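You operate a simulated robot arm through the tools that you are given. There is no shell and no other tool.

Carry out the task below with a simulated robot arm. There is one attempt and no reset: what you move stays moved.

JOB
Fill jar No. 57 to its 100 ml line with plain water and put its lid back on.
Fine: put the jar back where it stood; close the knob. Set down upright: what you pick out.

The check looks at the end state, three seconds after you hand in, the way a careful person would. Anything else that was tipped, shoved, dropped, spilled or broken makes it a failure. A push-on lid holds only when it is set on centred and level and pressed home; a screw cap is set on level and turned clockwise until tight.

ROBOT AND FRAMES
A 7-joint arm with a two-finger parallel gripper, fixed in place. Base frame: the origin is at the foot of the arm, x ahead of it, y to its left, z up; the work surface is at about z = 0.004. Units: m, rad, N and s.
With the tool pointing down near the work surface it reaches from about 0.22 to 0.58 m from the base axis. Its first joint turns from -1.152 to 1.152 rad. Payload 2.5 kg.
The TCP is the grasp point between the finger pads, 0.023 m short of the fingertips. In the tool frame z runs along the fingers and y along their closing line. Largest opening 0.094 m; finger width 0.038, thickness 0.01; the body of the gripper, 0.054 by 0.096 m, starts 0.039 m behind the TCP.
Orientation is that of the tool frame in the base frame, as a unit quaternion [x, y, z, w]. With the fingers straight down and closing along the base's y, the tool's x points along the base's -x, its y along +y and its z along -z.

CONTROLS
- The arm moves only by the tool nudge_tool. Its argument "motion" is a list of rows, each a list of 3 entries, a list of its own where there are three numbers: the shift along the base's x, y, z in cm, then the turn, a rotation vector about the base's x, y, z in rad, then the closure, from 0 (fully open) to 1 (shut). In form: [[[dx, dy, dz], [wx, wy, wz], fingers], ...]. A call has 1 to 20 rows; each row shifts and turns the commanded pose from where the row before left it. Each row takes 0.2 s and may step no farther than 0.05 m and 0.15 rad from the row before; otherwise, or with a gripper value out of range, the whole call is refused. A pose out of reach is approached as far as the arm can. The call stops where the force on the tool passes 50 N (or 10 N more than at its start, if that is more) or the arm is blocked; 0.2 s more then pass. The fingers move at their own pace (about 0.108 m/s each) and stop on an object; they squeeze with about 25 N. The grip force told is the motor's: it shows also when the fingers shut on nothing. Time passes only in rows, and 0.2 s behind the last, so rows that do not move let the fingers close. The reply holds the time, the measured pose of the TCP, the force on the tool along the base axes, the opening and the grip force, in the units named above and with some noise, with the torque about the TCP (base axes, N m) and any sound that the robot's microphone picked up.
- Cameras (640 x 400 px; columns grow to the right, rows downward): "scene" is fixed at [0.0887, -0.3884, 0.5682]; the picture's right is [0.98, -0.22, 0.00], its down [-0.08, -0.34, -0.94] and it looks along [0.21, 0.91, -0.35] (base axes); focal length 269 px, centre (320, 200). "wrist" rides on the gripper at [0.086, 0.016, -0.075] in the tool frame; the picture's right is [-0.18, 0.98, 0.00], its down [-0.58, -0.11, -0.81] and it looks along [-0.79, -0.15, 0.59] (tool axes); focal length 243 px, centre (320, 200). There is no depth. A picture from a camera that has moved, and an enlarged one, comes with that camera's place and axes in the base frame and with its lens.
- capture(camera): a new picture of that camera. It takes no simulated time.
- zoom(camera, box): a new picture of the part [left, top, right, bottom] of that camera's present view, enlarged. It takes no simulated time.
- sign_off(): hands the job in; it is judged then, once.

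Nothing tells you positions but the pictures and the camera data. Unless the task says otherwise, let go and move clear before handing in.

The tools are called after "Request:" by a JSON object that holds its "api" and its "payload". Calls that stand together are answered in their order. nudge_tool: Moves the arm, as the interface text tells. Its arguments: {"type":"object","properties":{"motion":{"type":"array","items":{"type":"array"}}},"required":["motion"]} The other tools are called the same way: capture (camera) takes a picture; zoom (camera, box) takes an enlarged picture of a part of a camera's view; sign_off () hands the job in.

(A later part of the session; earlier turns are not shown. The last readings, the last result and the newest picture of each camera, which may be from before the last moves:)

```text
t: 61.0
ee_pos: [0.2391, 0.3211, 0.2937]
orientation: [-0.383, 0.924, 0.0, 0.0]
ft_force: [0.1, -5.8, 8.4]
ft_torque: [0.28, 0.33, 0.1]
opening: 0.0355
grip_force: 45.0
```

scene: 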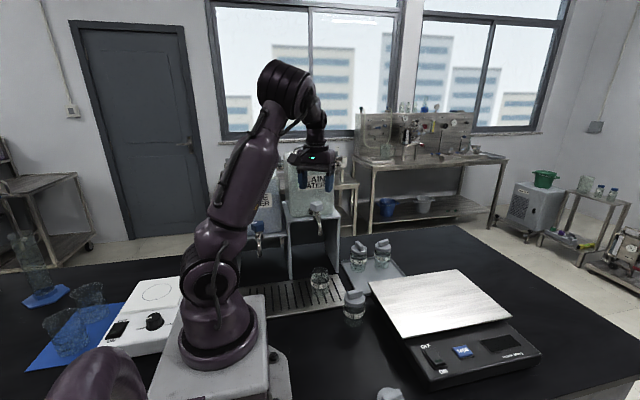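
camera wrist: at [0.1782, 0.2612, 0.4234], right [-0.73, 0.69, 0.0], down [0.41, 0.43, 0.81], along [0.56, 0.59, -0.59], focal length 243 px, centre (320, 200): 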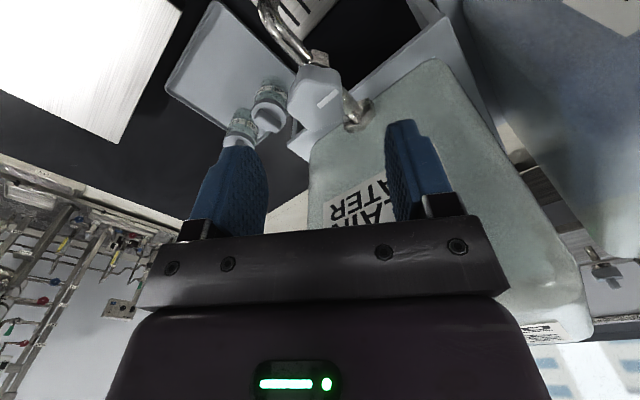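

The loads stay modest at under 10 N. I'll try a small counter-clockwise turn (+0.1 rad) and watch the torque, the knob mark and the spout.

Request:
{"api": "nudge_tool", "payload": {"motion": [[[0, 0, 0], [0, 0, 0.1], 0.7], [[0, 0, 0], [0, 0, 0], 0.7]]}}

Request:
{"api": "zoom", "payload": {"camera": "wrist", "box": [200, 50, 440, 240]}}

Request:
{"api": "zoom", "payload": {"camera": "scene", "box": [285, 190, 355, 310]}}

```text
t: 61.6
ee_pos: [0.2395, 0.32, 0.2946]
orientation: [-0.429, 0.903, 0.0, 0.0]
ft_force: [-3.5, -11.2, 15.9]
ft_torque: [0.4, 0.23, -0.02]
opening: 0.0354
grip_force: 44.9
```

```text
2.11 times, centred on (320, 145) of wrist
camera zoom: at [0.1715, 0.2647, 0.3687], right [-0.65, 0.76, 0.0], down [0.45, 0.38, 0.81], along [0.62, 0.52, -0.59], focal length 511 px, centre (320, 316)
```

zoom: 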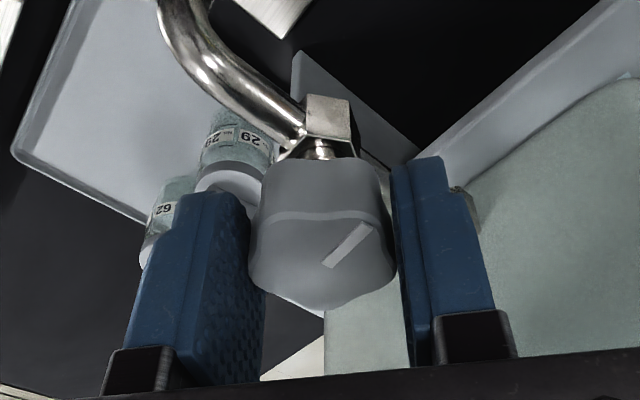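

```text
3.33 times, centred on (320, 250) of scene
camera zoom: at [0.0887, -0.3885, 0.5681], right [0.98, -0.22, 0.0], down [-0.08, -0.34, -0.94], along [0.21, 0.91, -0.35], focal length 898 px, centre (320, 33)
```

zoom: 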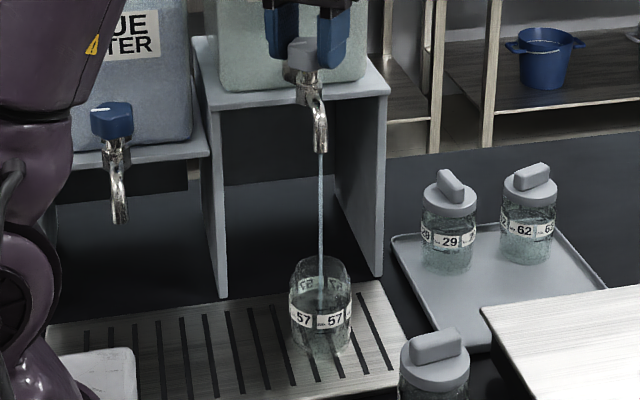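

Water is running straight into the jar with the knob at +0.1 rad. I'll hold here and watch the level rise in short intervals.

Request:
{"api": "zoom", "payload": {"camera": "scene", "box": [300, 255, 345, 305]}}

Request:
{"api": "nudge_tool", "payload": {"motion": [[[0, 0, 0], [0, 0, 0], 0.7], [[0, 0, 0], [0, 0, 0], 0.7], [[0, 0, 0], [0, 0, 0], 0.7], [[0, 0, 0], [0, 0, 0], 0.7]]}}

Request:
{"api": "zoom", "payload": {"camera": "scene", "box": [300, 255, 345, 305]}}

```text
8.00 times, centred on (322, 280) of scene
camera zoom: at [0.0887, -0.3885, 0.5681], right [0.98, -0.22, 0.0], down [-0.08, -0.34, -0.94], along [0.21, 0.91, -0.35], focal length 2155 px, centre (300, -440)
```

zoom: 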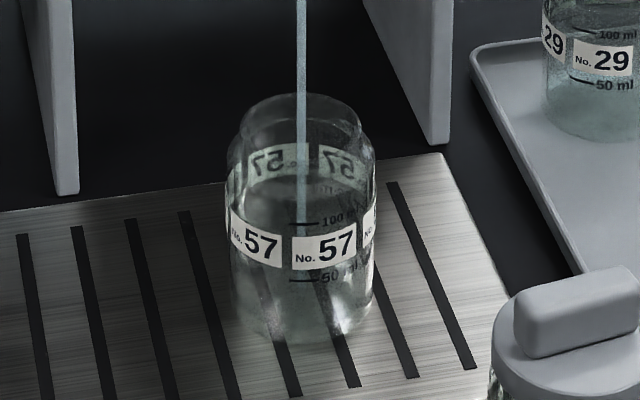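

```text
t: 62.6
ee_pos: [0.2393, 0.3208, 0.2938]
orientation: [-0.429, 0.903, 0.001, 0.0]
ft_force: [-4.3, -15.0, 24.9]
ft_torque: [-0.09, 0.51, 0.06]
opening: 0.0353
grip_force: 45.3
```

```text
8.00 times, centred on (322, 280) of scene
camera zoom: at [0.0887, -0.3885, 0.5681], right [0.98, -0.22, 0.0], down [-0.08, -0.34, -0.94], along [0.21, 0.91, -0.35], focal length 2155 px, centre (300, -440)
```

zoom: 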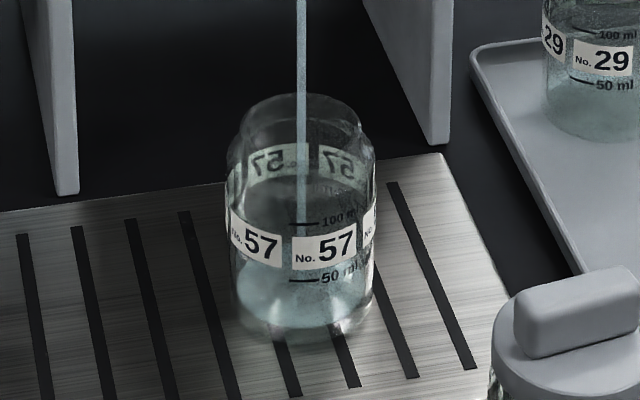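

Request:
{"api": "nudge_tool", "payload": {"motion": [[[0, 0, 0.05], [0, 0, 0], 0.7], [[0, 0, 0], [0, 0, 0], 0.7], [[0, 0, 0], [0, 0, 0], 0.7], [[0, 0, 0], [0, 0, 0], 0.7]]}}

Request:
{"api": "zoom", "payload": {"camera": "scene", "box": [300, 255, 345, 305]}}

```text
t: 63.6
ee_pos: [0.2403, 0.3203, 0.2937]
orientation: [-0.429, 0.903, -0.001, 0.0]
ft_force: [-7.4, -16.8, 15.1]
ft_torque: [0.05, -0.32, -0.04]
opening: 0.0353
grip_force: 45.5
```

```text
8.00 times, centred on (322, 280) of scene
camera zoom: at [0.0887, -0.3885, 0.5681], right [0.98, -0.22, 0.0], down [-0.08, -0.34, -0.94], along [0.21, 0.91, -0.35], focal length 2155 px, centre (300, -440)
```

zoom: 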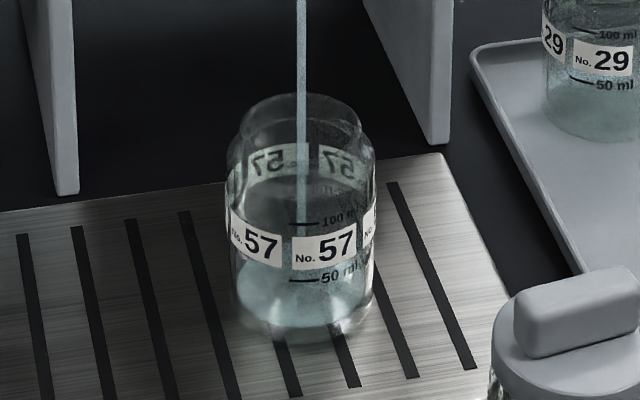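

Request:
{"api": "nudge_tool", "payload": {"motion": [[[-0.04, -0.08, 0.05], [0, 0, 0], 0.7], [[0, 0, 0], [0, 0, 0], 0.7], [[0, 0, 0], [0, 0, 0], 0.7], [[0, 0, 0], [0, 0, 0], 0.7]]}}

Request:
{"api": "zoom", "payload": {"camera": "scene", "box": [312, 264, 338, 300]}}

```text
t: 64.6
ee_pos: [0.239, 0.3198, 0.293]
orientation: [-0.43, 0.903, 0.001, 0.0]
ft_force: [5.2, 13.1, -16.4]
ft_torque: [-0.62, 0.02, 0.06]
opening: 0.0355
grip_force: 45.5
```

```text
11.11 times, centred on (325, 282) of scene
camera zoom: at [0.0888, -0.3883, 0.5682], right [0.98, -0.22, 0.0], down [-0.08, -0.34, -0.94], along [0.21, 0.91, -0.35], focal length 2993 px, centre (264, -711)
```

zoom: 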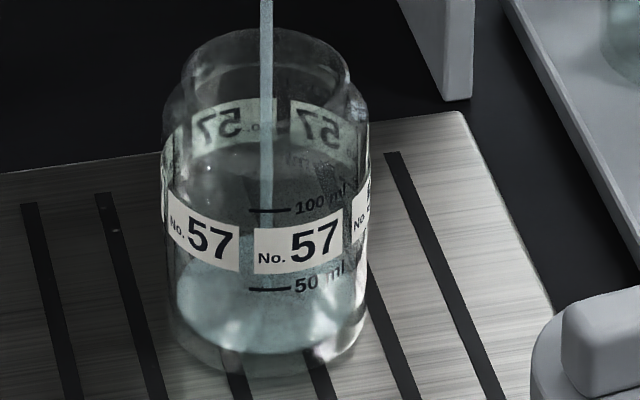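

The level is at about 10 ml after roughly 3 s, so it's slow but steady. I'll ease the side load, open a bit more (+0.1 rad), and keep watching.

Request:
{"api": "nudge_tool", "payload": {"motion": [[[0.015, 0.035, -0.025], [0, 0, 0.1], 0.7], [[0, 0, 0], [0, 0, 0], 0.7], [[0, 0, 0], [0, 0, 0], 0.7]]}}

Request:
{"api": "zoom", "payload": {"camera": "scene", "box": [312, 264, 338, 300]}}

Request:
{"api": "zoom", "payload": {"camera": "scene", "box": [285, 190, 355, 310]}}

```text
t: 65.4
ee_pos: [0.2386, 0.3208, 0.2938]
orientation: [-0.474, 0.881, 0.0, 0.0]
ft_force: [-1.2, 6.3, -20.1]
ft_torque: [0.54, -0.81, 0.04]
opening: 0.0354
grip_force: 44.9
```

```text
11.11 times, centred on (325, 282) of scene
camera zoom: at [0.0888, -0.3884, 0.5682], right [0.98, -0.22, 0.0], down [-0.08, -0.34, -0.94], along [0.21, 0.91, -0.35], focal length 2993 px, centre (264, -711)
```

zoom: 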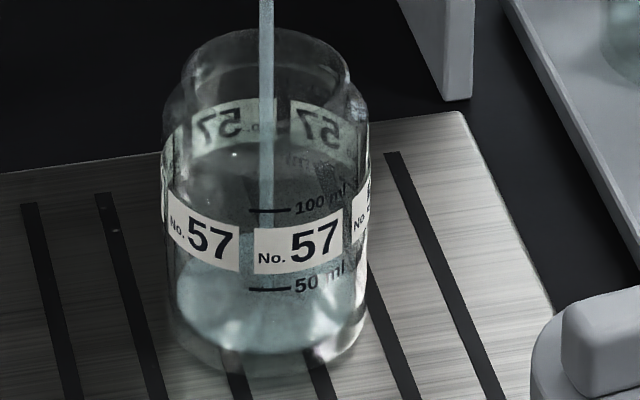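

```text
3.33 times, centred on (320, 250) of scene
camera zoom: at [0.0888, -0.3884, 0.5682], right [0.98, -0.22, 0.0], down [-0.08, -0.34, -0.94], along [0.21, 0.91, -0.35], focal length 898 px, centre (320, 33)
```

zoom: 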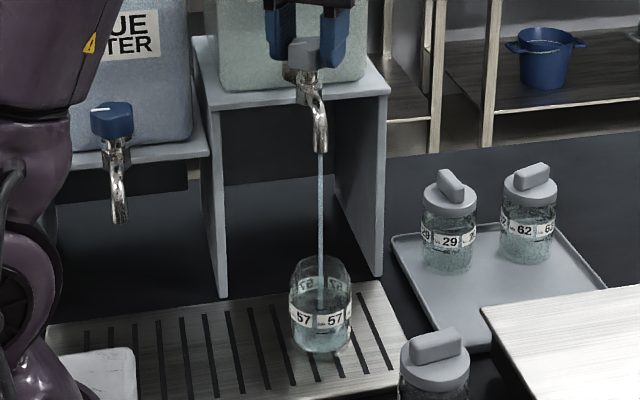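

Request:
{"api": "nudge_tool", "payload": {"motion": [[[0, 0.01, -0.03], [0, 0, 0], 0.7], [[0, 0, 0], [0, 0, 0], 0.7], [[0, 0, 0], [0, 0, 0], 0.7], [[0, 0, 0], [0, 0, 0], 0.7], [[0, 0, 0], [0, 0, 0], 0.7], [[0, 0, 0], [0, 0, 0], 0.7], [[0, 0, 0], [0, 0, 0], 0.7], [[0, 0, 0], [0, 0, 0], 0.7], [[0, 0, 0], [0, 0, 0], 0.7]]}}

Request:
{"api": "zoom", "payload": {"camera": "scene", "box": [312, 264, 338, 300]}}

```text
t: 67.4
ee_pos: [0.2393, 0.3202, 0.2938]
orientation: [-0.473, 0.881, 0.0, 0.0]
ft_force: [-17.4, -5.2, 12.8]
ft_torque: [-0.81, 0.2, 0.05]
opening: 0.0356
grip_force: 44.9
```

```text
11.11 times, centred on (325, 282) of scene
camera zoom: at [0.0887, -0.3885, 0.5681], right [0.98, -0.22, 0.0], down [-0.08, -0.34, -0.94], along [0.21, 0.91, -0.35], focal length 2993 px, centre (264, -711)
```

zoom: 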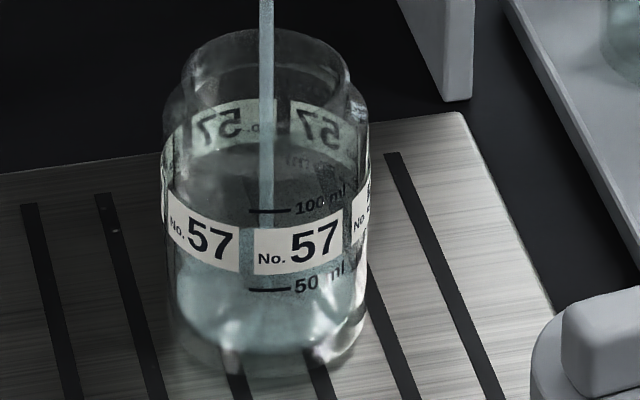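

Request:
{"api": "nudge_tool", "payload": {"motion": [[[-0.02, 0, 0.01], [0, 0, 0], 0.7], [[0, 0, 0], [0, 0, 0], 0.7], [[0, 0, 0], [0, 0, 0], 0.7], [[0, 0, 0], [0, 0, 0], 0.7], [[0, 0, 0], [0, 0, 0], 0.7], [[0, 0, 0], [0, 0, 0], 0.7], [[0, 0, 0], [0, 0, 0], 0.7], [[0, 0, 0], [0, 0, 0], 0.7], [[0, 0, 0], [0, 0, 0], 0.7], [[0, 0, 0], [0, 0, 0], 0.7], [[0, 0, 0], [0, 0, 0], 0.7], [[0, 0, 0], [0, 0, 0], 0.7], [[0, 0, 0], [0, 0, 0], 0.7], [[0, 0, 0], [0, 0, 0], 0.7]]}}

Request:
{"api": "zoom", "payload": {"camera": "scene", "box": [312, 264, 338, 300]}}

```text
t: 70.4
ee_pos: [0.2403, 0.3202, 0.2937]
orientation: [-0.474, 0.881, 0.001, 0.0]
ft_force: [-11.4, -8.0, 4.2]
ft_torque: [-0.51, -0.08, 0.07]
opening: 0.0353
grip_force: 44.9
```

```text
11.11 times, centred on (325, 282) of scene
camera zoom: at [0.0887, -0.3885, 0.5682], right [0.98, -0.22, 0.0], down [-0.08, -0.34, -0.94], along [0.21, 0.91, -0.35], focal length 2993 px, centre (264, -711)
```

zoom: 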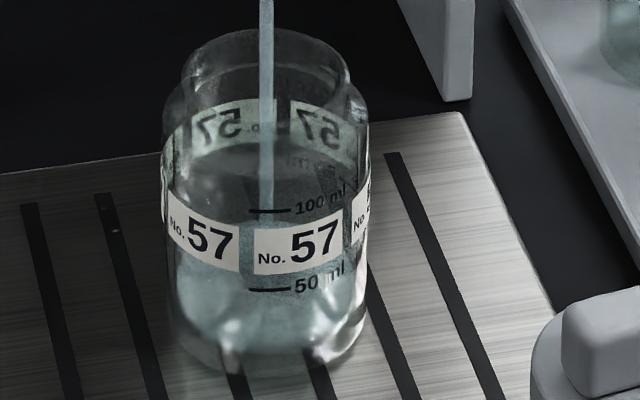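

Request:
{"api": "zoom", "payload": {"camera": "scene", "box": [317, 280, 337, 300]}}

Request:
{"api": "nudge_tool", "payload": {"motion": [[[-0.02, -0.02, 0], [0, 0, 0], 0.7], [[0, 0, 0], [0, 0, 0], 0.7], [[0, 0, 0], [0, 0, 0], 0.7], [[0, 0, 0], [0, 0, 0], 0.7], [[0, 0, 0], [0, 0, 0], 0.7], [[0, 0, 0], [0, 0, 0], 0.7], [[0, 0, 0], [0, 0, 0], 0.7], [[0, 0, 0], [0, 0, 0], 0.7], [[0, 0, 0], [0, 0, 0], 0.7], [[0, 0, 0], [0, 0, 0], 0.7], [[0, 0, 0], [0, 0, 0], 0.7], [[0, 0, 0], [0, 0, 0], 0.7], [[0, 0, 0], [0, 0, 0], 0.7], [[0, 0, 0], [0, 0, 0], 0.7]]}}

Request:
{"api": "zoom", "payload": {"camera": "scene", "box": [317, 280, 337, 300]}}

Request:
{"api": "zoom", "payload": {"camera": "scene", "box": [312, 264, 338, 300]}}

```text
16.00 times, centred on (327, 290) of scene
camera zoom: at [0.0887, -0.3885, 0.5682], right [0.98, -0.22, 0.0], down [-0.08, -0.34, -0.94], along [0.21, 0.91, -0.35], focal length 4310 px, centre (208, -1240)
```

zoom: 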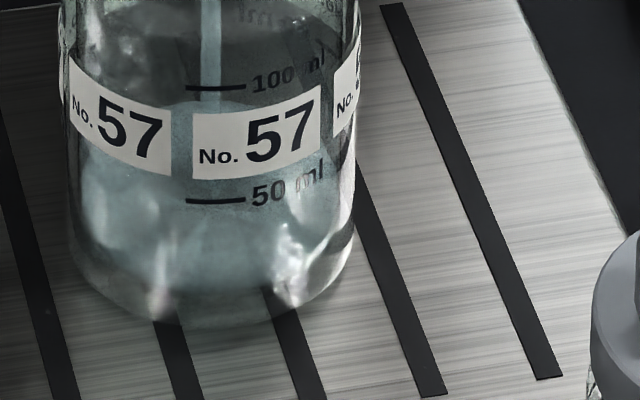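

```text
t: 73.4
ee_pos: [0.239, 0.3209, 0.2937]
orientation: [-0.474, 0.881, 0.0, 0.0]
ft_force: [-3.5, 0.1, 3.8]
ft_torque: [-0.09, -0.42, 0.06]
opening: 0.0348
grip_force: 45.6
```

```text
16.00 times, centred on (327, 290) of scene
camera zoom: at [0.0887, -0.3884, 0.5682], right [0.98, -0.22, 0.0], down [-0.08, -0.34, -0.94], along [0.21, 0.91, -0.35], focal length 4310 px, centre (208, -1240)
```

zoom: 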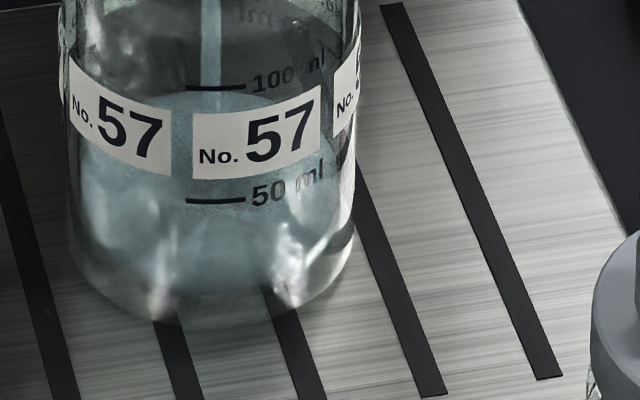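

```text
11.11 times, centred on (325, 282) of scene
camera zoom: at [0.0887, -0.3884, 0.5682], right [0.98, -0.22, 0.0], down [-0.08, -0.34, -0.94], along [0.21, 0.91, -0.35], focal length 2993 px, centre (264, -711)
```

zoom: 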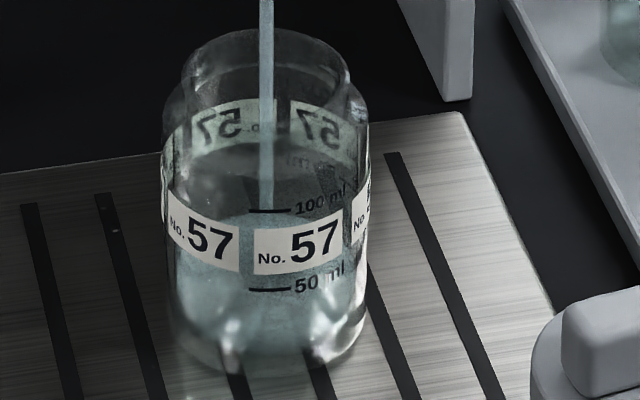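

The level is at about 20 ml and rising about 1.4 ml/s. I'll check whether the knob followed the second turn.

Request:
{"api": "zoom", "payload": {"camera": "wrist", "box": [200, 50, 440, 240]}}

Request:
{"api": "zoom", "payload": {"camera": "scene", "box": [300, 190, 340, 260]}}

```text
2.11 times, centred on (320, 145) of wrist
camera zoom: at [0.1779, 0.2585, 0.3686], right [-0.72, 0.7, 0.0], down [0.41, 0.42, 0.81], along [0.56, 0.58, -0.59], focal length 511 px, centre (320, 316)
```

zoom: 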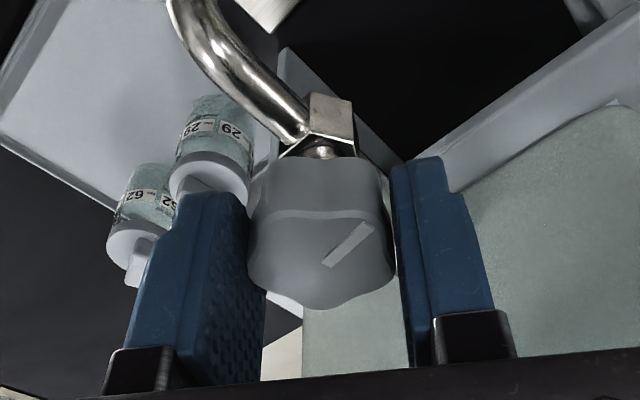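

```text
5.71 times, centred on (320, 225) of scene
camera zoom: at [0.0887, -0.3884, 0.5682], right [0.98, -0.22, 0.0], down [-0.08, -0.34, -0.94], along [0.21, 0.91, -0.35], focal length 1539 px, centre (320, 57)
```

zoom: 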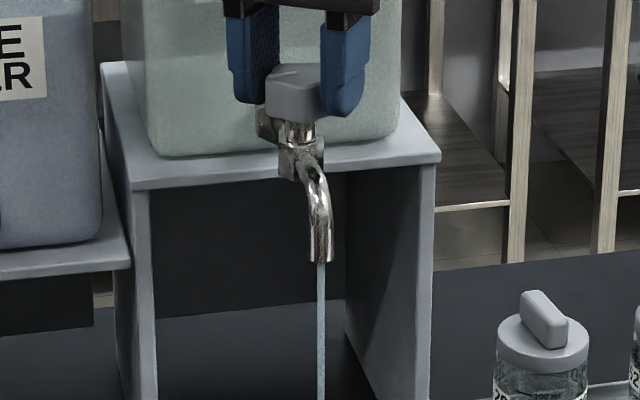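

The knob follows the fingers. I'll open it further (+0.3 rad) to speed up, and will throttle back before the line.

Request:
{"api": "nudge_tool", "payload": {"motion": [[[0, 0, 0], [0, 0, 0.1], 0.7], [[0, 0, 0], [0, 0, 0.1], 0.7], [[0, 0, 0], [0, 0, 0.1], 0.7], [[0, 0, 0], [0, 0, 0], 0.7]]}}

Request:
{"api": "zoom", "payload": {"camera": "scene", "box": [317, 276, 337, 296]}}

Request:
{"api": "zoom", "payload": {"camera": "scene", "box": [285, 190, 355, 310]}}

```text
t: 74.4
ee_pos: [0.2397, 0.3203, 0.2944]
orientation: [-0.601, 0.8, 0.0, 0.001]
ft_force: [7.9, -1.5, 11.7]
ft_torque: [-0.73, 0.74, 0.01]
opening: 0.035
grip_force: 45.1
```

```text
16.00 times, centred on (327, 286) of scene
camera zoom: at [0.0887, -0.3885, 0.5681], right [0.98, -0.22, 0.0], down [-0.08, -0.34, -0.94], along [0.21, 0.91, -0.35], focal length 4310 px, centre (208, -1176)
```

zoom: 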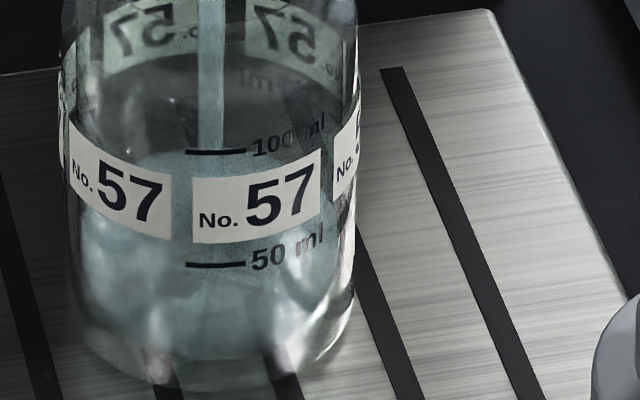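

```text
3.33 times, centred on (320, 250) of scene
camera zoom: at [0.0887, -0.3885, 0.5681], right [0.98, -0.22, 0.0], down [-0.08, -0.34, -0.94], along [0.21, 0.91, -0.35], focal length 898 px, centre (320, 33)
```

zoom: 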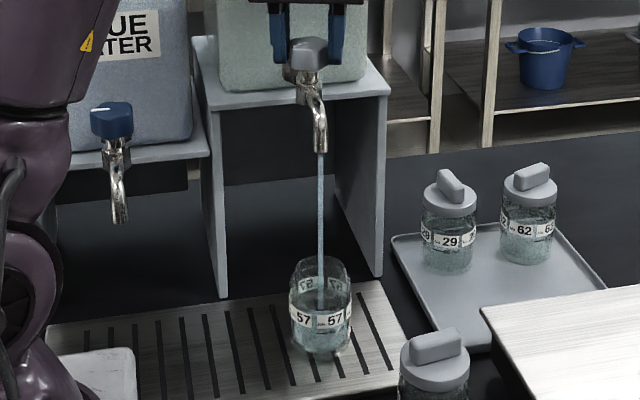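

Request:
{"api": "nudge_tool", "payload": {"motion": [[[0, 0, 0], [0, 0, 0], 0.7], [[0, 0, 0], [0, 0, 0], 0.7], [[0, 0, 0], [0, 0, 0], 0.7], [[0, 0, 0], [0, 0, 0], 0.7], [[0, 0, 0], [0, 0, 0], 0.7], [[0, 0, 0], [0, 0, 0], 0.7], [[0, 0, 0], [0, 0, 0], 0.7], [[0, 0, 0], [0, 0, 0], 0.7], [[0, 0, 0], [0, 0, 0], 0.7]]}}

Request:
{"api": "zoom", "payload": {"camera": "scene", "box": [317, 276, 337, 296]}}

```text
t: 76.4
ee_pos: [0.2398, 0.3201, 0.293]
orientation: [-0.599, 0.8, 0.0, 0.002]
ft_force: [20.8, -8.6, 16.0]
ft_torque: [0.86, -0.02, 0.0]
opening: 0.0353
grip_force: 45.4
```

```text
16.00 times, centred on (327, 286) of scene
camera zoom: at [0.0887, -0.3885, 0.5681], right [0.98, -0.22, 0.0], down [-0.08, -0.34, -0.94], along [0.21, 0.91, -0.35], focal length 4310 px, centre (208, -1176)
```

zoom: 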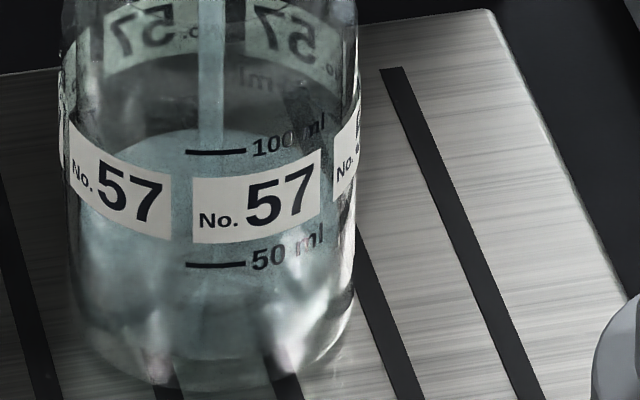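

The level is at about 34 ml and rising about 5 ml/s. I'll ease the side load and run 3 more seconds.

Request:
{"api": "nudge_tool", "payload": {"motion": [[[0.05, -0.02, 0.02], [0, 0, 0], 0.7], [[0, 0, 0], [0, 0, 0], 0.7], [[0, 0, 0], [0, 0, 0], 0.7], [[0, 0, 0], [0, 0, 0], 0.7], [[0, 0, 0], [0, 0, 0], 0.7], [[0, 0, 0], [0, 0, 0], 0.7], [[0, 0, 0], [0, 0, 0], 0.7], [[0, 0, 0], [0, 0, 0], 0.7], [[0, 0, 0], [0, 0, 0], 0.7], [[0, 0, 0], [0, 0, 0], 0.7], [[0, 0, 0], [0, 0, 0], 0.7], [[0, 0, 0], [0, 0, 0], 0.7], [[0, 0, 0], [0, 0, 0], 0.7], [[0, 0, 0], [0, 0, 0], 0.7]]}}

Request:
{"api": "zoom", "payload": {"camera": "scene", "box": [315, 270, 337, 292]}}

```text
t: 79.4
ee_pos: [0.2401, 0.3202, 0.2936]
orientation: [-0.599, 0.8, 0.0, 0.001]
ft_force: [22.2, -1.6, 9.9]
ft_torque: [0.14, 0.12, -0.01]
opening: 0.0353
grip_force: 44.7
```

```text
16.00 times, centred on (326, 281) of scene
camera zoom: at [0.0887, -0.3885, 0.5681], right [0.98, -0.22, 0.0], down [-0.08, -0.34, -0.94], along [0.21, 0.91, -0.35], focal length 4310 px, centre (224, -1096)
```

zoom: 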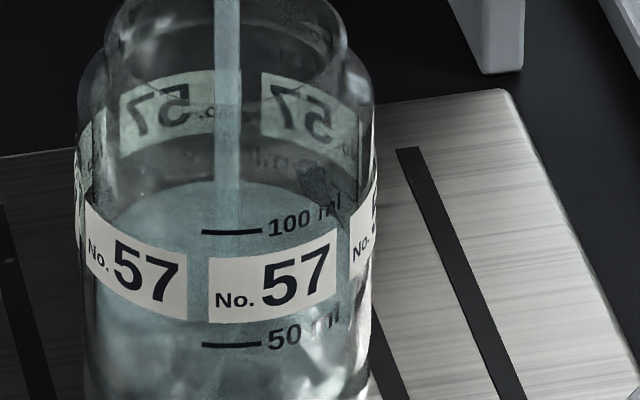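

The level is at about 47 ml and rising about 4.2 ml/s. I'll run another 4 s.

Request:
{"api": "nudge_tool", "payload": {"motion": [[[0.04, 0, 0.02], [0, 0, 0], 0.7], [[0, 0, 0], [0, 0, 0], 0.7], [[0, 0, 0], [0, 0, 0], 0.7], [[0, 0, 0], [0, 0, 0], 0.7], [[0, 0, 0], [0, 0, 0], 0.7], [[0, 0, 0], [0, 0, 0], 0.7], [[0, 0, 0], [0, 0, 0], 0.7], [[0, 0, 0], [0, 0, 0], 0.7], [[0, 0, 0], [0, 0, 0], 0.7], [[0, 0, 0], [0, 0, 0], 0.7], [[0, 0, 0], [0, 0, 0], 0.7], [[0, 0, 0], [0, 0, 0], 0.7], [[0, 0, 0], [0, 0, 0], 0.7], [[0, 0, 0], [0, 0, 0], 0.7], [[0, 0, 0], [0, 0, 0], 0.7], [[0, 0, 0], [0, 0, 0], 0.7], [[0, 0, 0], [0, 0, 0], 0.7], [[0, 0, 0], [0, 0, 0], 0.7], [[0, 0, 0], [0, 0, 0], 0.7]]}}

Request:
{"api": "zoom", "payload": {"camera": "scene", "box": [315, 270, 337, 292]}}

```text
t: 83.4
ee_pos: [0.2396, 0.3209, 0.2946]
orientation: [-0.6, 0.8, -0.001, 0.0]
ft_force: [17.1, 0.3, -2.2]
ft_torque: [0.18, -0.31, -0.03]
opening: 0.0349
grip_force: 45.4
```

```text
16.00 times, centred on (326, 281) of scene
camera zoom: at [0.0888, -0.3884, 0.5682], right [0.98, -0.22, 0.0], down [-0.08, -0.34, -0.94], along [0.21, 0.91, -0.35], focal length 4310 px, centre (224, -1096)
```

zoom: 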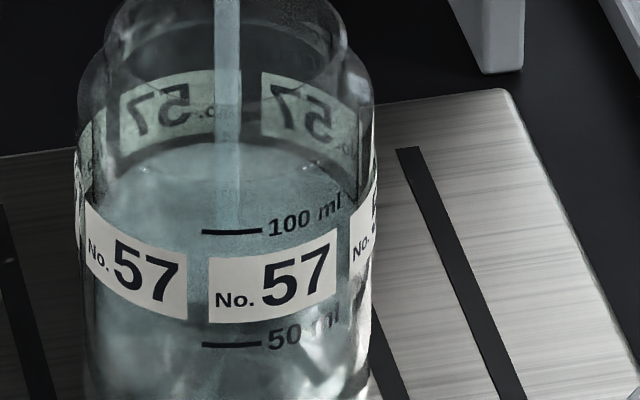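

The level is at about 64 ml, still about 4.25 ml/s. I'll run 4 more seconds to about 81 ml.

Request:
{"api": "nudge_tool", "payload": {"motion": [[[0.03, 0, 0], [0, 0, 0], 0.7], [[0, 0, 0], [0, 0, 0], 0.7], [[0, 0, 0], [0, 0, 0], 0.7], [[0, 0, 0], [0, 0, 0], 0.7], [[0, 0, 0], [0, 0, 0], 0.7], [[0, 0, 0], [0, 0, 0], 0.7], [[0, 0, 0], [0, 0, 0], 0.7], [[0, 0, 0], [0, 0, 0], 0.7], [[0, 0, 0], [0, 0, 0], 0.7], [[0, 0, 0], [0, 0, 0], 0.7], [[0, 0, 0], [0, 0, 0], 0.7], [[0, 0, 0], [0, 0, 0], 0.7], [[0, 0, 0], [0, 0, 0], 0.7], [[0, 0, 0], [0, 0, 0], 0.7], [[0, 0, 0], [0, 0, 0], 0.7], [[0, 0, 0], [0, 0, 0], 0.7], [[0, 0, 0], [0, 0, 0], 0.7], [[0, 0, 0], [0, 0, 0], 0.7], [[0, 0, 0], [0, 0, 0], 0.7]]}}

Request:
{"api": "zoom", "payload": {"camera": "scene", "box": [315, 270, 337, 292]}}

```text
t: 87.4
ee_pos: [0.239, 0.3206, 0.294]
orientation: [-0.601, 0.8, -0.001, 0.001]
ft_force: [11.3, 10.2, -13.5]
ft_torque: [0.0, -0.41, 0.0]
opening: 0.0348
grip_force: 44.7
```

```text
16.00 times, centred on (326, 281) of scene
camera zoom: at [0.0888, -0.3884, 0.5682], right [0.98, -0.22, 0.0], down [-0.08, -0.34, -0.94], along [0.21, 0.91, -0.35], focal length 4310 px, centre (224, -1096)
```

zoom: 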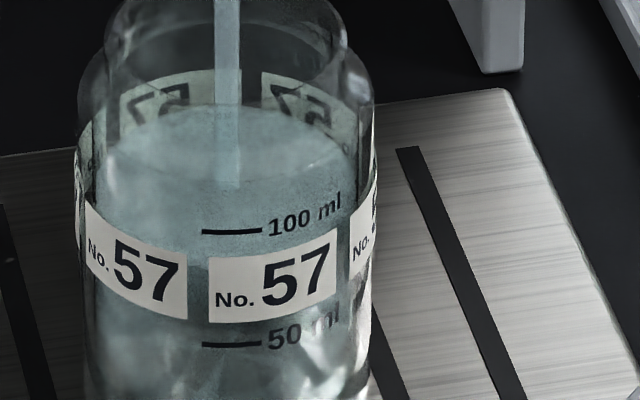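

The level is at about 82 ml, and the surface's front edge confirms it. I'll hold briefly and throttle back to about 0.2 rad for the last part.

Request:
{"api": "nudge_tool", "payload": {"motion": [[[0, 0.02, -0.02], [0, 0, 0], 0.7], [[0, 0, 0], [0, 0, 0], 0.7], [[0, 0, 0], [0, 0, -0.1], 0.7], [[0, 0, 0], [0, 0, -0.1], 0.7], [[0, 0, 0], [0, 0, -0.1], 0.7]]}}

Request:
{"api": "zoom", "payload": {"camera": "scene", "box": [315, 270, 337, 292]}}

```text
t: 88.6
ee_pos: [0.2386, 0.3198, 0.2944]
orientation: [-0.474, 0.881, -0.001, -0.001]
ft_force: [-1.5, -9.4, 7.3]
ft_torque: [0.08, -0.01, 0.01]
opening: 0.0347
grip_force: 44.4
```

```text
16.00 times, centred on (326, 281) of scene
camera zoom: at [0.0887, -0.3885, 0.5681], right [0.98, -0.22, 0.0], down [-0.08, -0.34, -0.94], along [0.21, 0.91, -0.35], focal length 4310 px, centre (224, -1096)
```

zoom: 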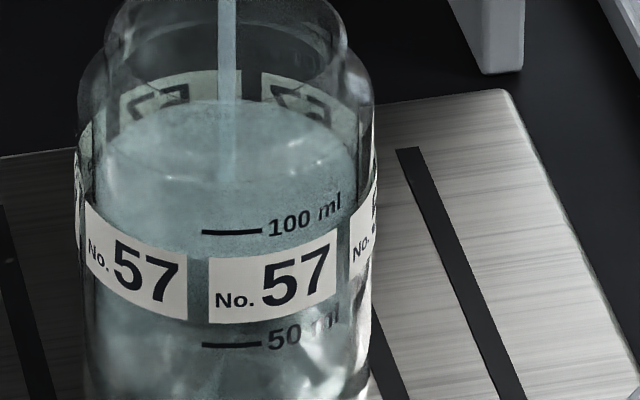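

Request:
{"api": "zoom", "payload": {"camera": "scene", "box": [317, 272, 333, 288]}}

Request:
{"api": "nudge_tool", "payload": {"motion": [[[0, -0.01, 0.01], [0, 0, 0], 0.7], [[0, 0, 0], [0, 0, 0], 0.7], [[0, 0, 0], [0, 0, 0], 0.7], [[0, 0, 0], [0, 0, 0], 0.7], [[0, 0, 0], [0, 0, 0], 0.7], [[0, 0, 0], [0, 0, 0], 0.7], [[0, 0, 0], [0, 0, 0], 0.7], [[0, 0, 0], [0, 0, 0], 0.7], [[0, 0, 0], [0, 0, 0], 0.7]]}}

Request:
{"api": "zoom", "payload": {"camera": "scene", "box": [317, 272, 333, 288]}}

```text
16.00 times, centred on (325, 280) of scene
camera zoom: at [0.0887, -0.3885, 0.5681], right [0.98, -0.22, 0.0], down [-0.08, -0.34, -0.94], along [0.21, 0.91, -0.35], focal length 4310 px, centre (240, -1080)
```

zoom: 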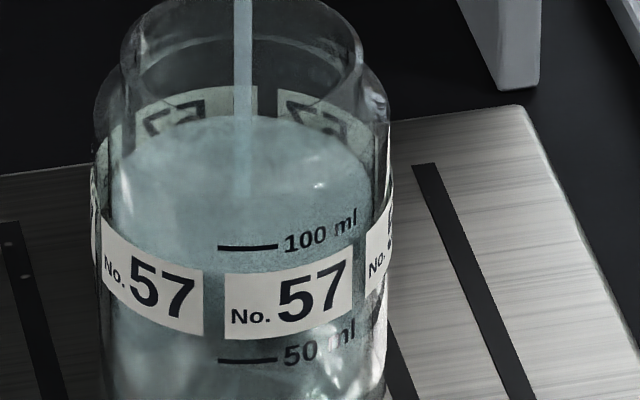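

```text
t: 90.6
ee_pos: [0.2397, 0.3211, 0.2931]
orientation: [-0.475, 0.88, -0.001, 0.0]
ft_force: [-9.5, -5.4, 12.2]
ft_torque: [-0.13, 0.04, 0.04]
opening: 0.0341
grip_force: 45.2
```

```text
16.00 times, centred on (325, 280) of scene
camera zoom: at [0.0887, -0.3885, 0.5681], right [0.98, -0.22, 0.0], down [-0.08, -0.34, -0.94], along [0.21, 0.91, -0.35], focal length 4310 px, centre (240, -1080)
```

zoom: 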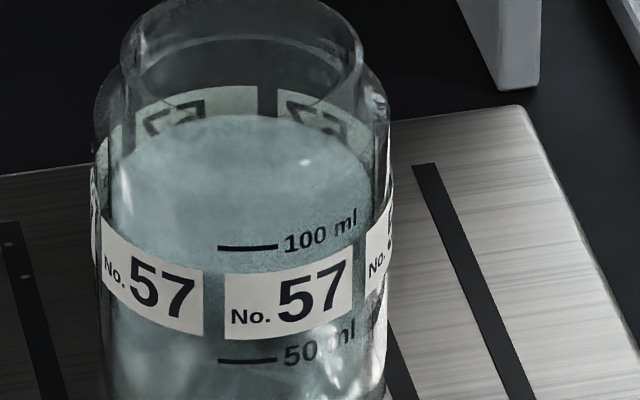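

The stream has stopped at about 85 ml, so the knob may have closed further than I thought. I'll check the knob mark.

Request:
{"api": "zoom", "payload": {"camera": "wrist", "box": [200, 50, 440, 240]}}

Request:
{"api": "zoom", "payload": {"camera": "scene", "box": [285, 190, 355, 310]}}

```text
2.11 times, centred on (320, 145) of wrist
camera zoom: at [0.1779, 0.2583, 0.3685], right [-0.72, 0.69, 0.0], down [0.41, 0.42, 0.81], along [0.56, 0.58, -0.59], focal length 511 px, centre (320, 316)
```

zoom: 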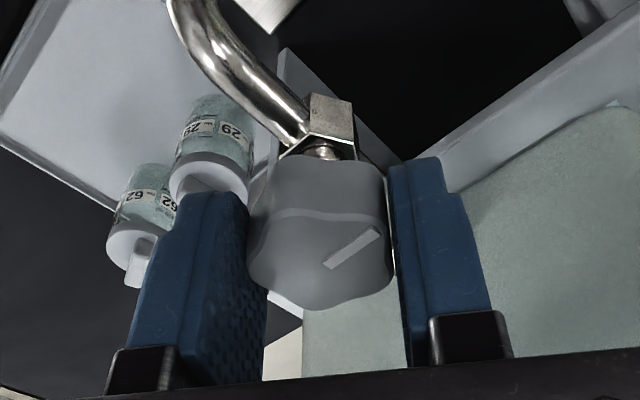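

```text
3.33 times, centred on (320, 250) of scene
camera zoom: at [0.0887, -0.3885, 0.5681], right [0.98, -0.22, 0.0], down [-0.08, -0.34, -0.94], along [0.21, 0.91, -0.35], focal length 898 px, centre (320, 33)
```

zoom: 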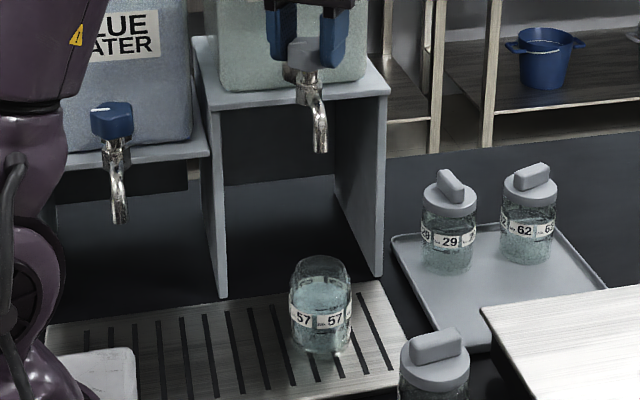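

The knob slipped slightly in the fingers and is now shut, with the jar at about 84 ml. I'll reopen a little to top up slowly.

Request:
{"api": "nudge_tool", "payload": {"motion": [[[-0.02, -0.01, 0.01], [0, 0, 0.1], 0.7], [[0, 0, 0], [0, 0, 0.05], 0.7]]}}

Request:
{"api": "zoom", "payload": {"camera": "scene", "box": [285, 190, 355, 310]}}

Request:
{"api": "zoom", "payload": {"camera": "scene", "box": [317, 272, 333, 288]}}

```text
t: 91.2
ee_pos: [0.2391, 0.3197, 0.294]
orientation: [-0.539, 0.843, 0.0, 0.001]
ft_force: [-3.6, -0.7, 8.9]
ft_torque: [-0.3, 0.26, -0.02]
opening: 0.0343
grip_force: 44.7
```

```text
3.33 times, centred on (320, 250) of scene
camera zoom: at [0.0887, -0.3885, 0.5682], right [0.98, -0.22, 0.0], down [-0.08, -0.34, -0.94], along [0.21, 0.91, -0.35], focal length 898 px, centre (320, 33)
```

zoom: 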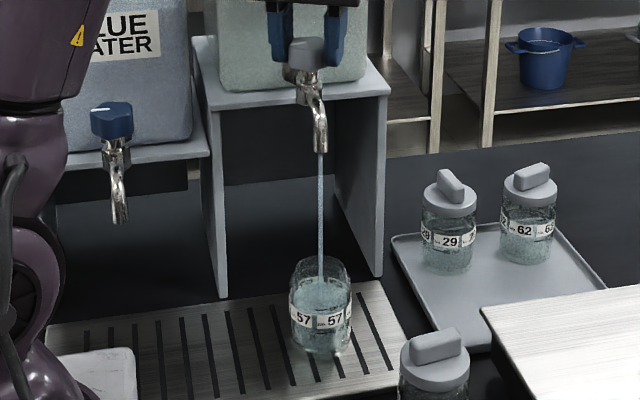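

```text
16.00 times, centred on (325, 280) of scene
camera zoom: at [0.0887, -0.3885, 0.5682], right [0.98, -0.22, 0.0], down [-0.08, -0.34, -0.94], along [0.21, 0.91, -0.35], focal length 4310 px, centre (240, -1080)
```

zoom: 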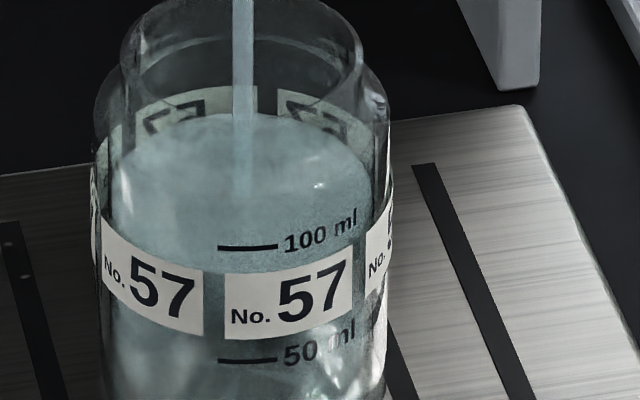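

Flow has resumed. I'll watch for 2 s.

Request:
{"api": "nudge_tool", "payload": {"motion": [[[0, 0, 0], [0, 0, 0], 0.7], [[0, 0, 0], [0, 0, 0], 0.7], [[0, 0, 0], [0, 0, 0], 0.7], [[0, 0, 0], [0, 0, 0], 0.7], [[0, 0, 0], [0, 0, 0], 0.7], [[0, 0, 0], [0, 0, 0], 0.7], [[0, 0, 0], [0, 0, 0], 0.7], [[0, 0, 0], [0, 0, 0], 0.7], [[0, 0, 0], [0, 0, 0], 0.7]]}}

Request:
{"api": "zoom", "payload": {"camera": "scene", "box": [317, 272, 333, 288]}}

```text
t: 93.2
ee_pos: [0.2393, 0.3204, 0.2926]
orientation: [-0.539, 0.842, 0.0, 0.001]
ft_force: [1.9, 4.4, 0.1]
ft_torque: [0.64, -0.36, 0.03]
opening: 0.0346
grip_force: 44.9
```

```text
16.00 times, centred on (325, 280) of scene
camera zoom: at [0.0887, -0.3884, 0.5682], right [0.98, -0.22, 0.0], down [-0.08, -0.34, -0.94], along [0.21, 0.91, -0.35], focal length 4310 px, centre (240, -1080)
```

zoom: 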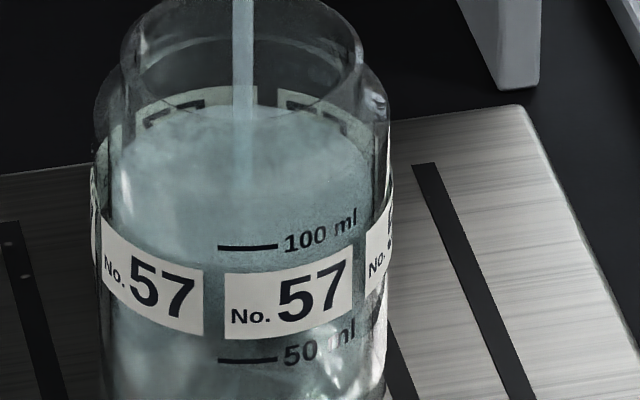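

The level is at about 88 ml with about 2 ml/s flowing. I'll run another 3.6 s.

Request:
{"api": "nudge_tool", "payload": {"motion": [[[0, 0, 0], [0, 0, 0], 0.7], [[0, 0, 0], [0, 0, 0], 0.7], [[0, 0, 0], [0, 0, 0], 0.7], [[0, 0, 0], [0, 0, 0], 0.7], [[0, 0, 0], [0, 0, 0], 0.7], [[0, 0, 0], [0, 0, 0], 0.7], [[0, 0, 0], [0, 0, 0], 0.7], [[0, 0, 0], [0, 0, 0], 0.7], [[0, 0, 0], [0, 0, 0], 0.7], [[0, 0, 0], [0, 0, 0], 0.7], [[0, 0, 0], [0, 0, 0], 0.7], [[0, 0, 0], [0, 0, 0], 0.7], [[0, 0, 0], [0, 0, 0], 0.7], [[0, 0, 0], [0, 0, 0], 0.7], [[0, 0, 0], [0, 0, 0], 0.7], [[0, 0, 0], [0, 0, 0], 0.7], [[0, 0, 0], [0, 0, 0], 0.7]]}}

Request:
{"api": "zoom", "payload": {"camera": "scene", "box": [317, 272, 333, 288]}}

```text
t: 96.8
ee_pos: [0.2397, 0.3207, 0.2944]
orientation: [-0.539, 0.842, 0.001, 0.002]
ft_force: [8.6, 11.6, -5.6]
ft_torque: [0.06, -0.07, 0.06]
opening: 0.0343
grip_force: 45.3
```

```text
16.00 times, centred on (325, 280) of scene
camera zoom: at [0.0888, -0.3884, 0.5682], right [0.98, -0.22, 0.0], down [-0.08, -0.34, -0.94], along [0.21, 0.91, -0.35], focal length 4310 px, centre (240, -1080)
```

zoom: 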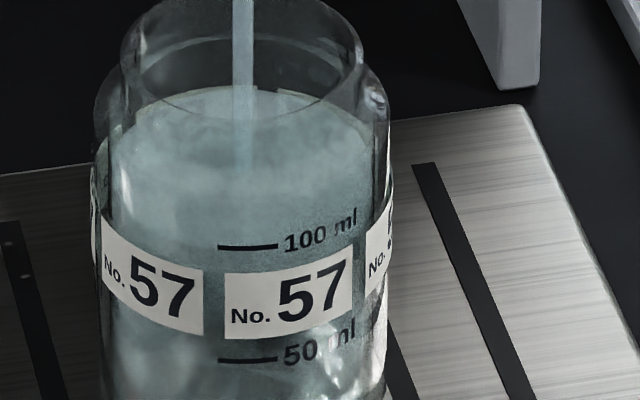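

The level is at about 94–95 ml. I'll run about 1.4 s more, then re-inspect before closing.

Request:
{"api": "nudge_tool", "payload": {"motion": [[[0, 0, 0], [0, 0, 0], 0.7], [[0, 0, 0], [0, 0, 0], 0.7], [[0, 0, 0], [0, 0, 0], 0.7], [[0, 0, 0], [0, 0, 0], 0.7], [[0, 0, 0], [0, 0, 0], 0.7], [[0, 0, 0], [0, 0, 0], 0.7]]}}

Request:
{"api": "zoom", "payload": {"camera": "scene", "box": [317, 272, 333, 288]}}

```text
t: 98.2
ee_pos: [0.2382, 0.3214, 0.2938]
orientation: [-0.539, 0.842, 0.0, 0.001]
ft_force: [9.7, 11.8, -4.7]
ft_torque: [-0.01, -0.09, 0.02]
opening: 0.0342
grip_force: 45.6
```

```text
16.00 times, centred on (325, 280) of scene
camera zoom: at [0.0888, -0.3884, 0.5682], right [0.98, -0.22, 0.0], down [-0.08, -0.34, -0.94], along [0.21, 0.91, -0.35], focal length 4310 px, centre (240, -1080)
```

zoom: 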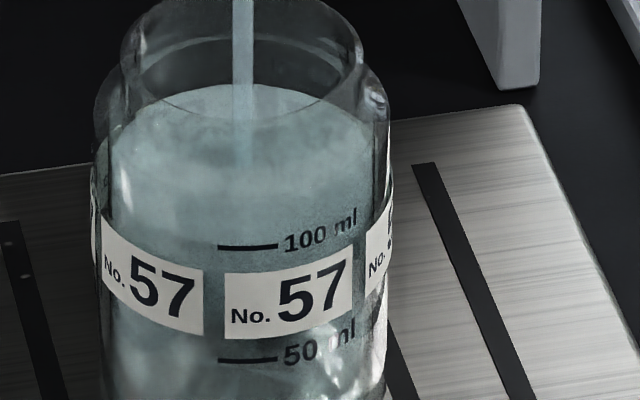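

The level is at about 97 ml. I'll close the knob now for a careful reading without the stream, and top up if needed.

Request:
{"api": "nudge_tool", "payload": {"motion": [[[0, 0, 0], [0, 0, -0.15], 0.7], [[0, 0, 0], [0, 0, 0], 0.7], [[0, 0, 0], [0, 0, 0], 0.7]]}}

Request:
{"api": "zoom", "payload": {"camera": "scene", "box": [317, 272, 333, 288]}}

Request:
{"api": "zoom", "payload": {"camera": "scene", "box": [300, 190, 345, 300]}}

```text
t: 99.0
ee_pos: [0.2396, 0.32, 0.2947]
orientation: [-0.474, 0.881, 0.0, 0.0]
ft_force: [-1.7, 8.0, 2.6]
ft_torque: [0.54, -0.88, -0.02]
opening: 0.0345
grip_force: 44.7
```

```text
16.00 times, centred on (325, 280) of scene
camera zoom: at [0.0887, -0.3884, 0.5682], right [0.98, -0.22, 0.0], down [-0.08, -0.34, -0.94], along [0.21, 0.91, -0.35], focal length 4310 px, centre (240, -1080)
```

zoom: 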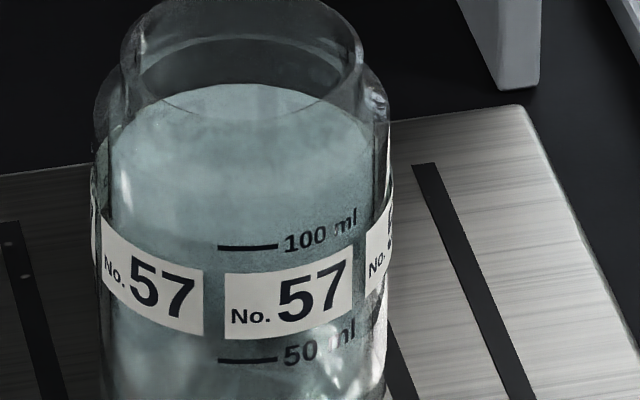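

```text
3.64 times, centred on (322, 245) of scene
camera zoom: at [0.0887, -0.3884, 0.5682], right [0.98, -0.22, 0.0], down [-0.08, -0.34, -0.94], along [0.21, 0.91, -0.35], focal length 980 px, centre (311, 36)
```

zoom: 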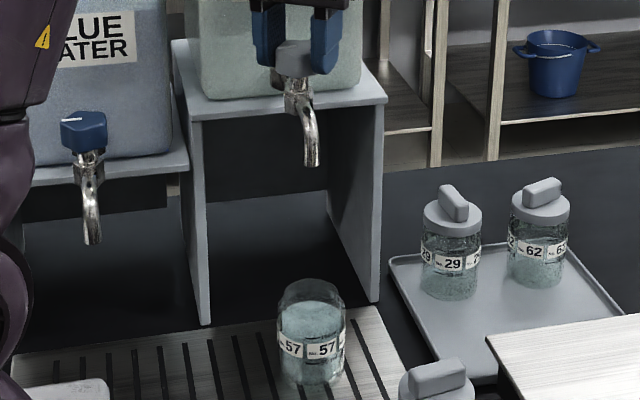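

The flow is stopped. Projecting the lines properly puts the level at about 95 ml. I'll top up about 3 ml in one controlled burst: open 0.15, hold 1.4 s, close.

Request:
{"api": "nudge_tool", "payload": {"motion": [[[0, 0.01, 0], [0, 0, 0.15], 0.7], [[0, 0, 0], [0, 0, 0], 0.7], [[0, 0, 0], [0, 0, 0], 0.7], [[0, 0, 0], [0, 0, 0], 0.7], [[0, 0, 0], [0, 0, 0], 0.7], [[0, 0, 0], [0, 0, 0], 0.7], [[0, 0, 0], [0, 0, 0], 0.7], [[0, 0, 0], [0, 0, 0], 0.7], [[0, 0, 0], [0, 0, -0.15], 0.7], [[0, 0, 0], [0, 0, 0], 0.7], [[0, 0, 0], [0, 0, 0], 0.7]]}}

Request:
{"api": "zoom", "payload": {"camera": "scene", "box": [317, 272, 333, 288]}}

Request:
{"api": "zoom", "payload": {"camera": "scene", "box": [300, 190, 345, 300]}}

Request:
{"api": "zoom", "payload": {"camera": "wrist", "box": [200, 50, 440, 240]}}

```text
t: 101.4
ee_pos: [0.2394, 0.3206, 0.2948]
orientation: [-0.474, 0.881, 0.0, 0.001]
ft_force: [8.9, 14.2, -4.2]
ft_torque: [-0.36, -0.21, -0.05]
opening: 0.0342
grip_force: 45.0
```

```text
16.00 times, centred on (325, 280) of scene
camera zoom: at [0.0888, -0.3884, 0.5682], right [0.98, -0.22, 0.0], down [-0.08, -0.34, -0.94], along [0.21, 0.91, -0.35], focal length 4310 px, centre (240, -1080)
```

zoom: 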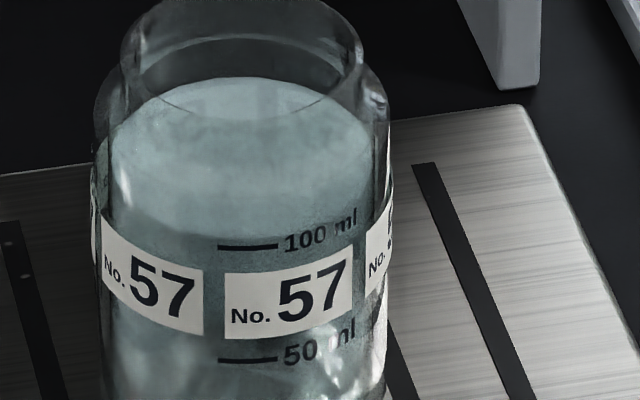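

```text
3.64 times, centred on (322, 245) of scene
camera zoom: at [0.0888, -0.3884, 0.5682], right [0.98, -0.22, 0.0], down [-0.08, -0.34, -0.94], along [0.21, 0.91, -0.35], focal length 980 px, centre (311, 36)
```

zoom: 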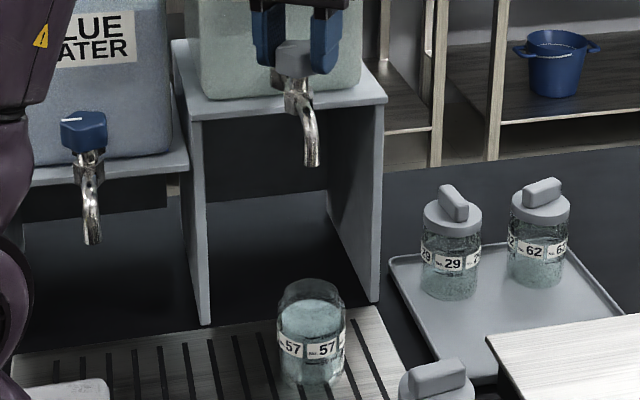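

```text
2.11 times, centred on (320, 145) of wrist
camera zoom: at [0.1778, 0.2584, 0.3684], right [-0.72, 0.7, 0.0], down [0.41, 0.42, 0.81], along [0.56, 0.58, -0.59], focal length 511 px, centre (320, 316)
```

zoom: 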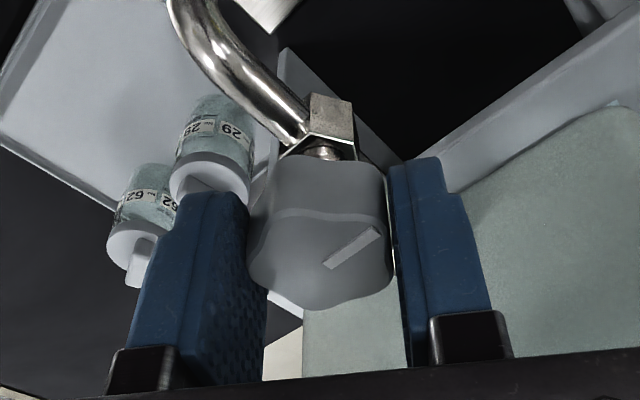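

The surface's front edge now sits just at the 100 ml line height, at about 98–100 ml, and the flow is off. The knob mark is still about 4° from its original direction, so I'll turn it clockwise a bit more to close fully.

Request:
{"api": "nudge_tool", "payload": {"motion": [[[-0.01, -0.02, 0], [0, 0, -0.05], 0.7], [[0, 0, 0], [0, 0, 0], 0.7]]}}

Request:
{"api": "nudge_tool", "payload": {"motion": [[[0, 0, 0], [0, 0, -0.05], 0.7], [[0, 0, 0], [0, 0, 0], 0.7]]}}

Request:
{"api": "zoom", "payload": {"camera": "wrist", "box": [260, 90, 400, 200]}}

Request:
{"api": "zoom", "payload": {"camera": "scene", "box": [300, 190, 345, 300]}}

```text
t: 102.0
ee_pos: [0.2386, 0.3196, 0.293]
orientation: [-0.452, 0.892, 0.0, -0.001]
ft_force: [7.3, 21.1, -14.0]
ft_torque: [-0.62, 0.07, 0.27]
opening: 0.0342
grip_force: 44.8
```

```text
t: 102.6
ee_pos: [0.2384, 0.32, 0.2943]
orientation: [-0.429, 0.903, 0.0, 0.0]
ft_force: [-2.9, 7.5, -13.4]
ft_torque: [0.63, -0.65, 0.89]
opening: 0.0348
grip_force: 44.5
```

```text
3.64 times, centred on (330, 145) of wrist
camera zoom: at [0.1715, 0.2644, 0.3689], right [-0.65, 0.76, 0.0], down [0.45, 0.38, 0.81], along [0.61, 0.52, -0.59], focal length 882 px, centre (284, 400)
```

zoom: 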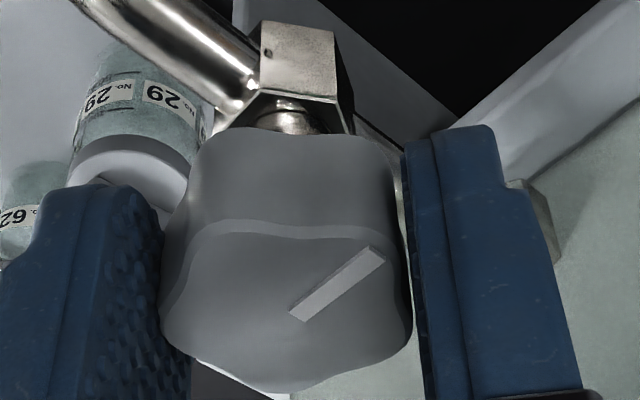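

```text
3.64 times, centred on (322, 245) of scene
camera zoom: at [0.0887, -0.3884, 0.5682], right [0.98, -0.22, 0.0], down [-0.08, -0.34, -0.94], along [0.21, 0.91, -0.35], focal length 980 px, centre (311, 36)
```

zoom: 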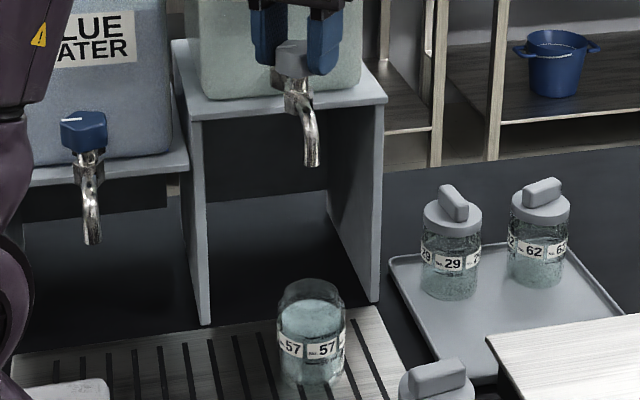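

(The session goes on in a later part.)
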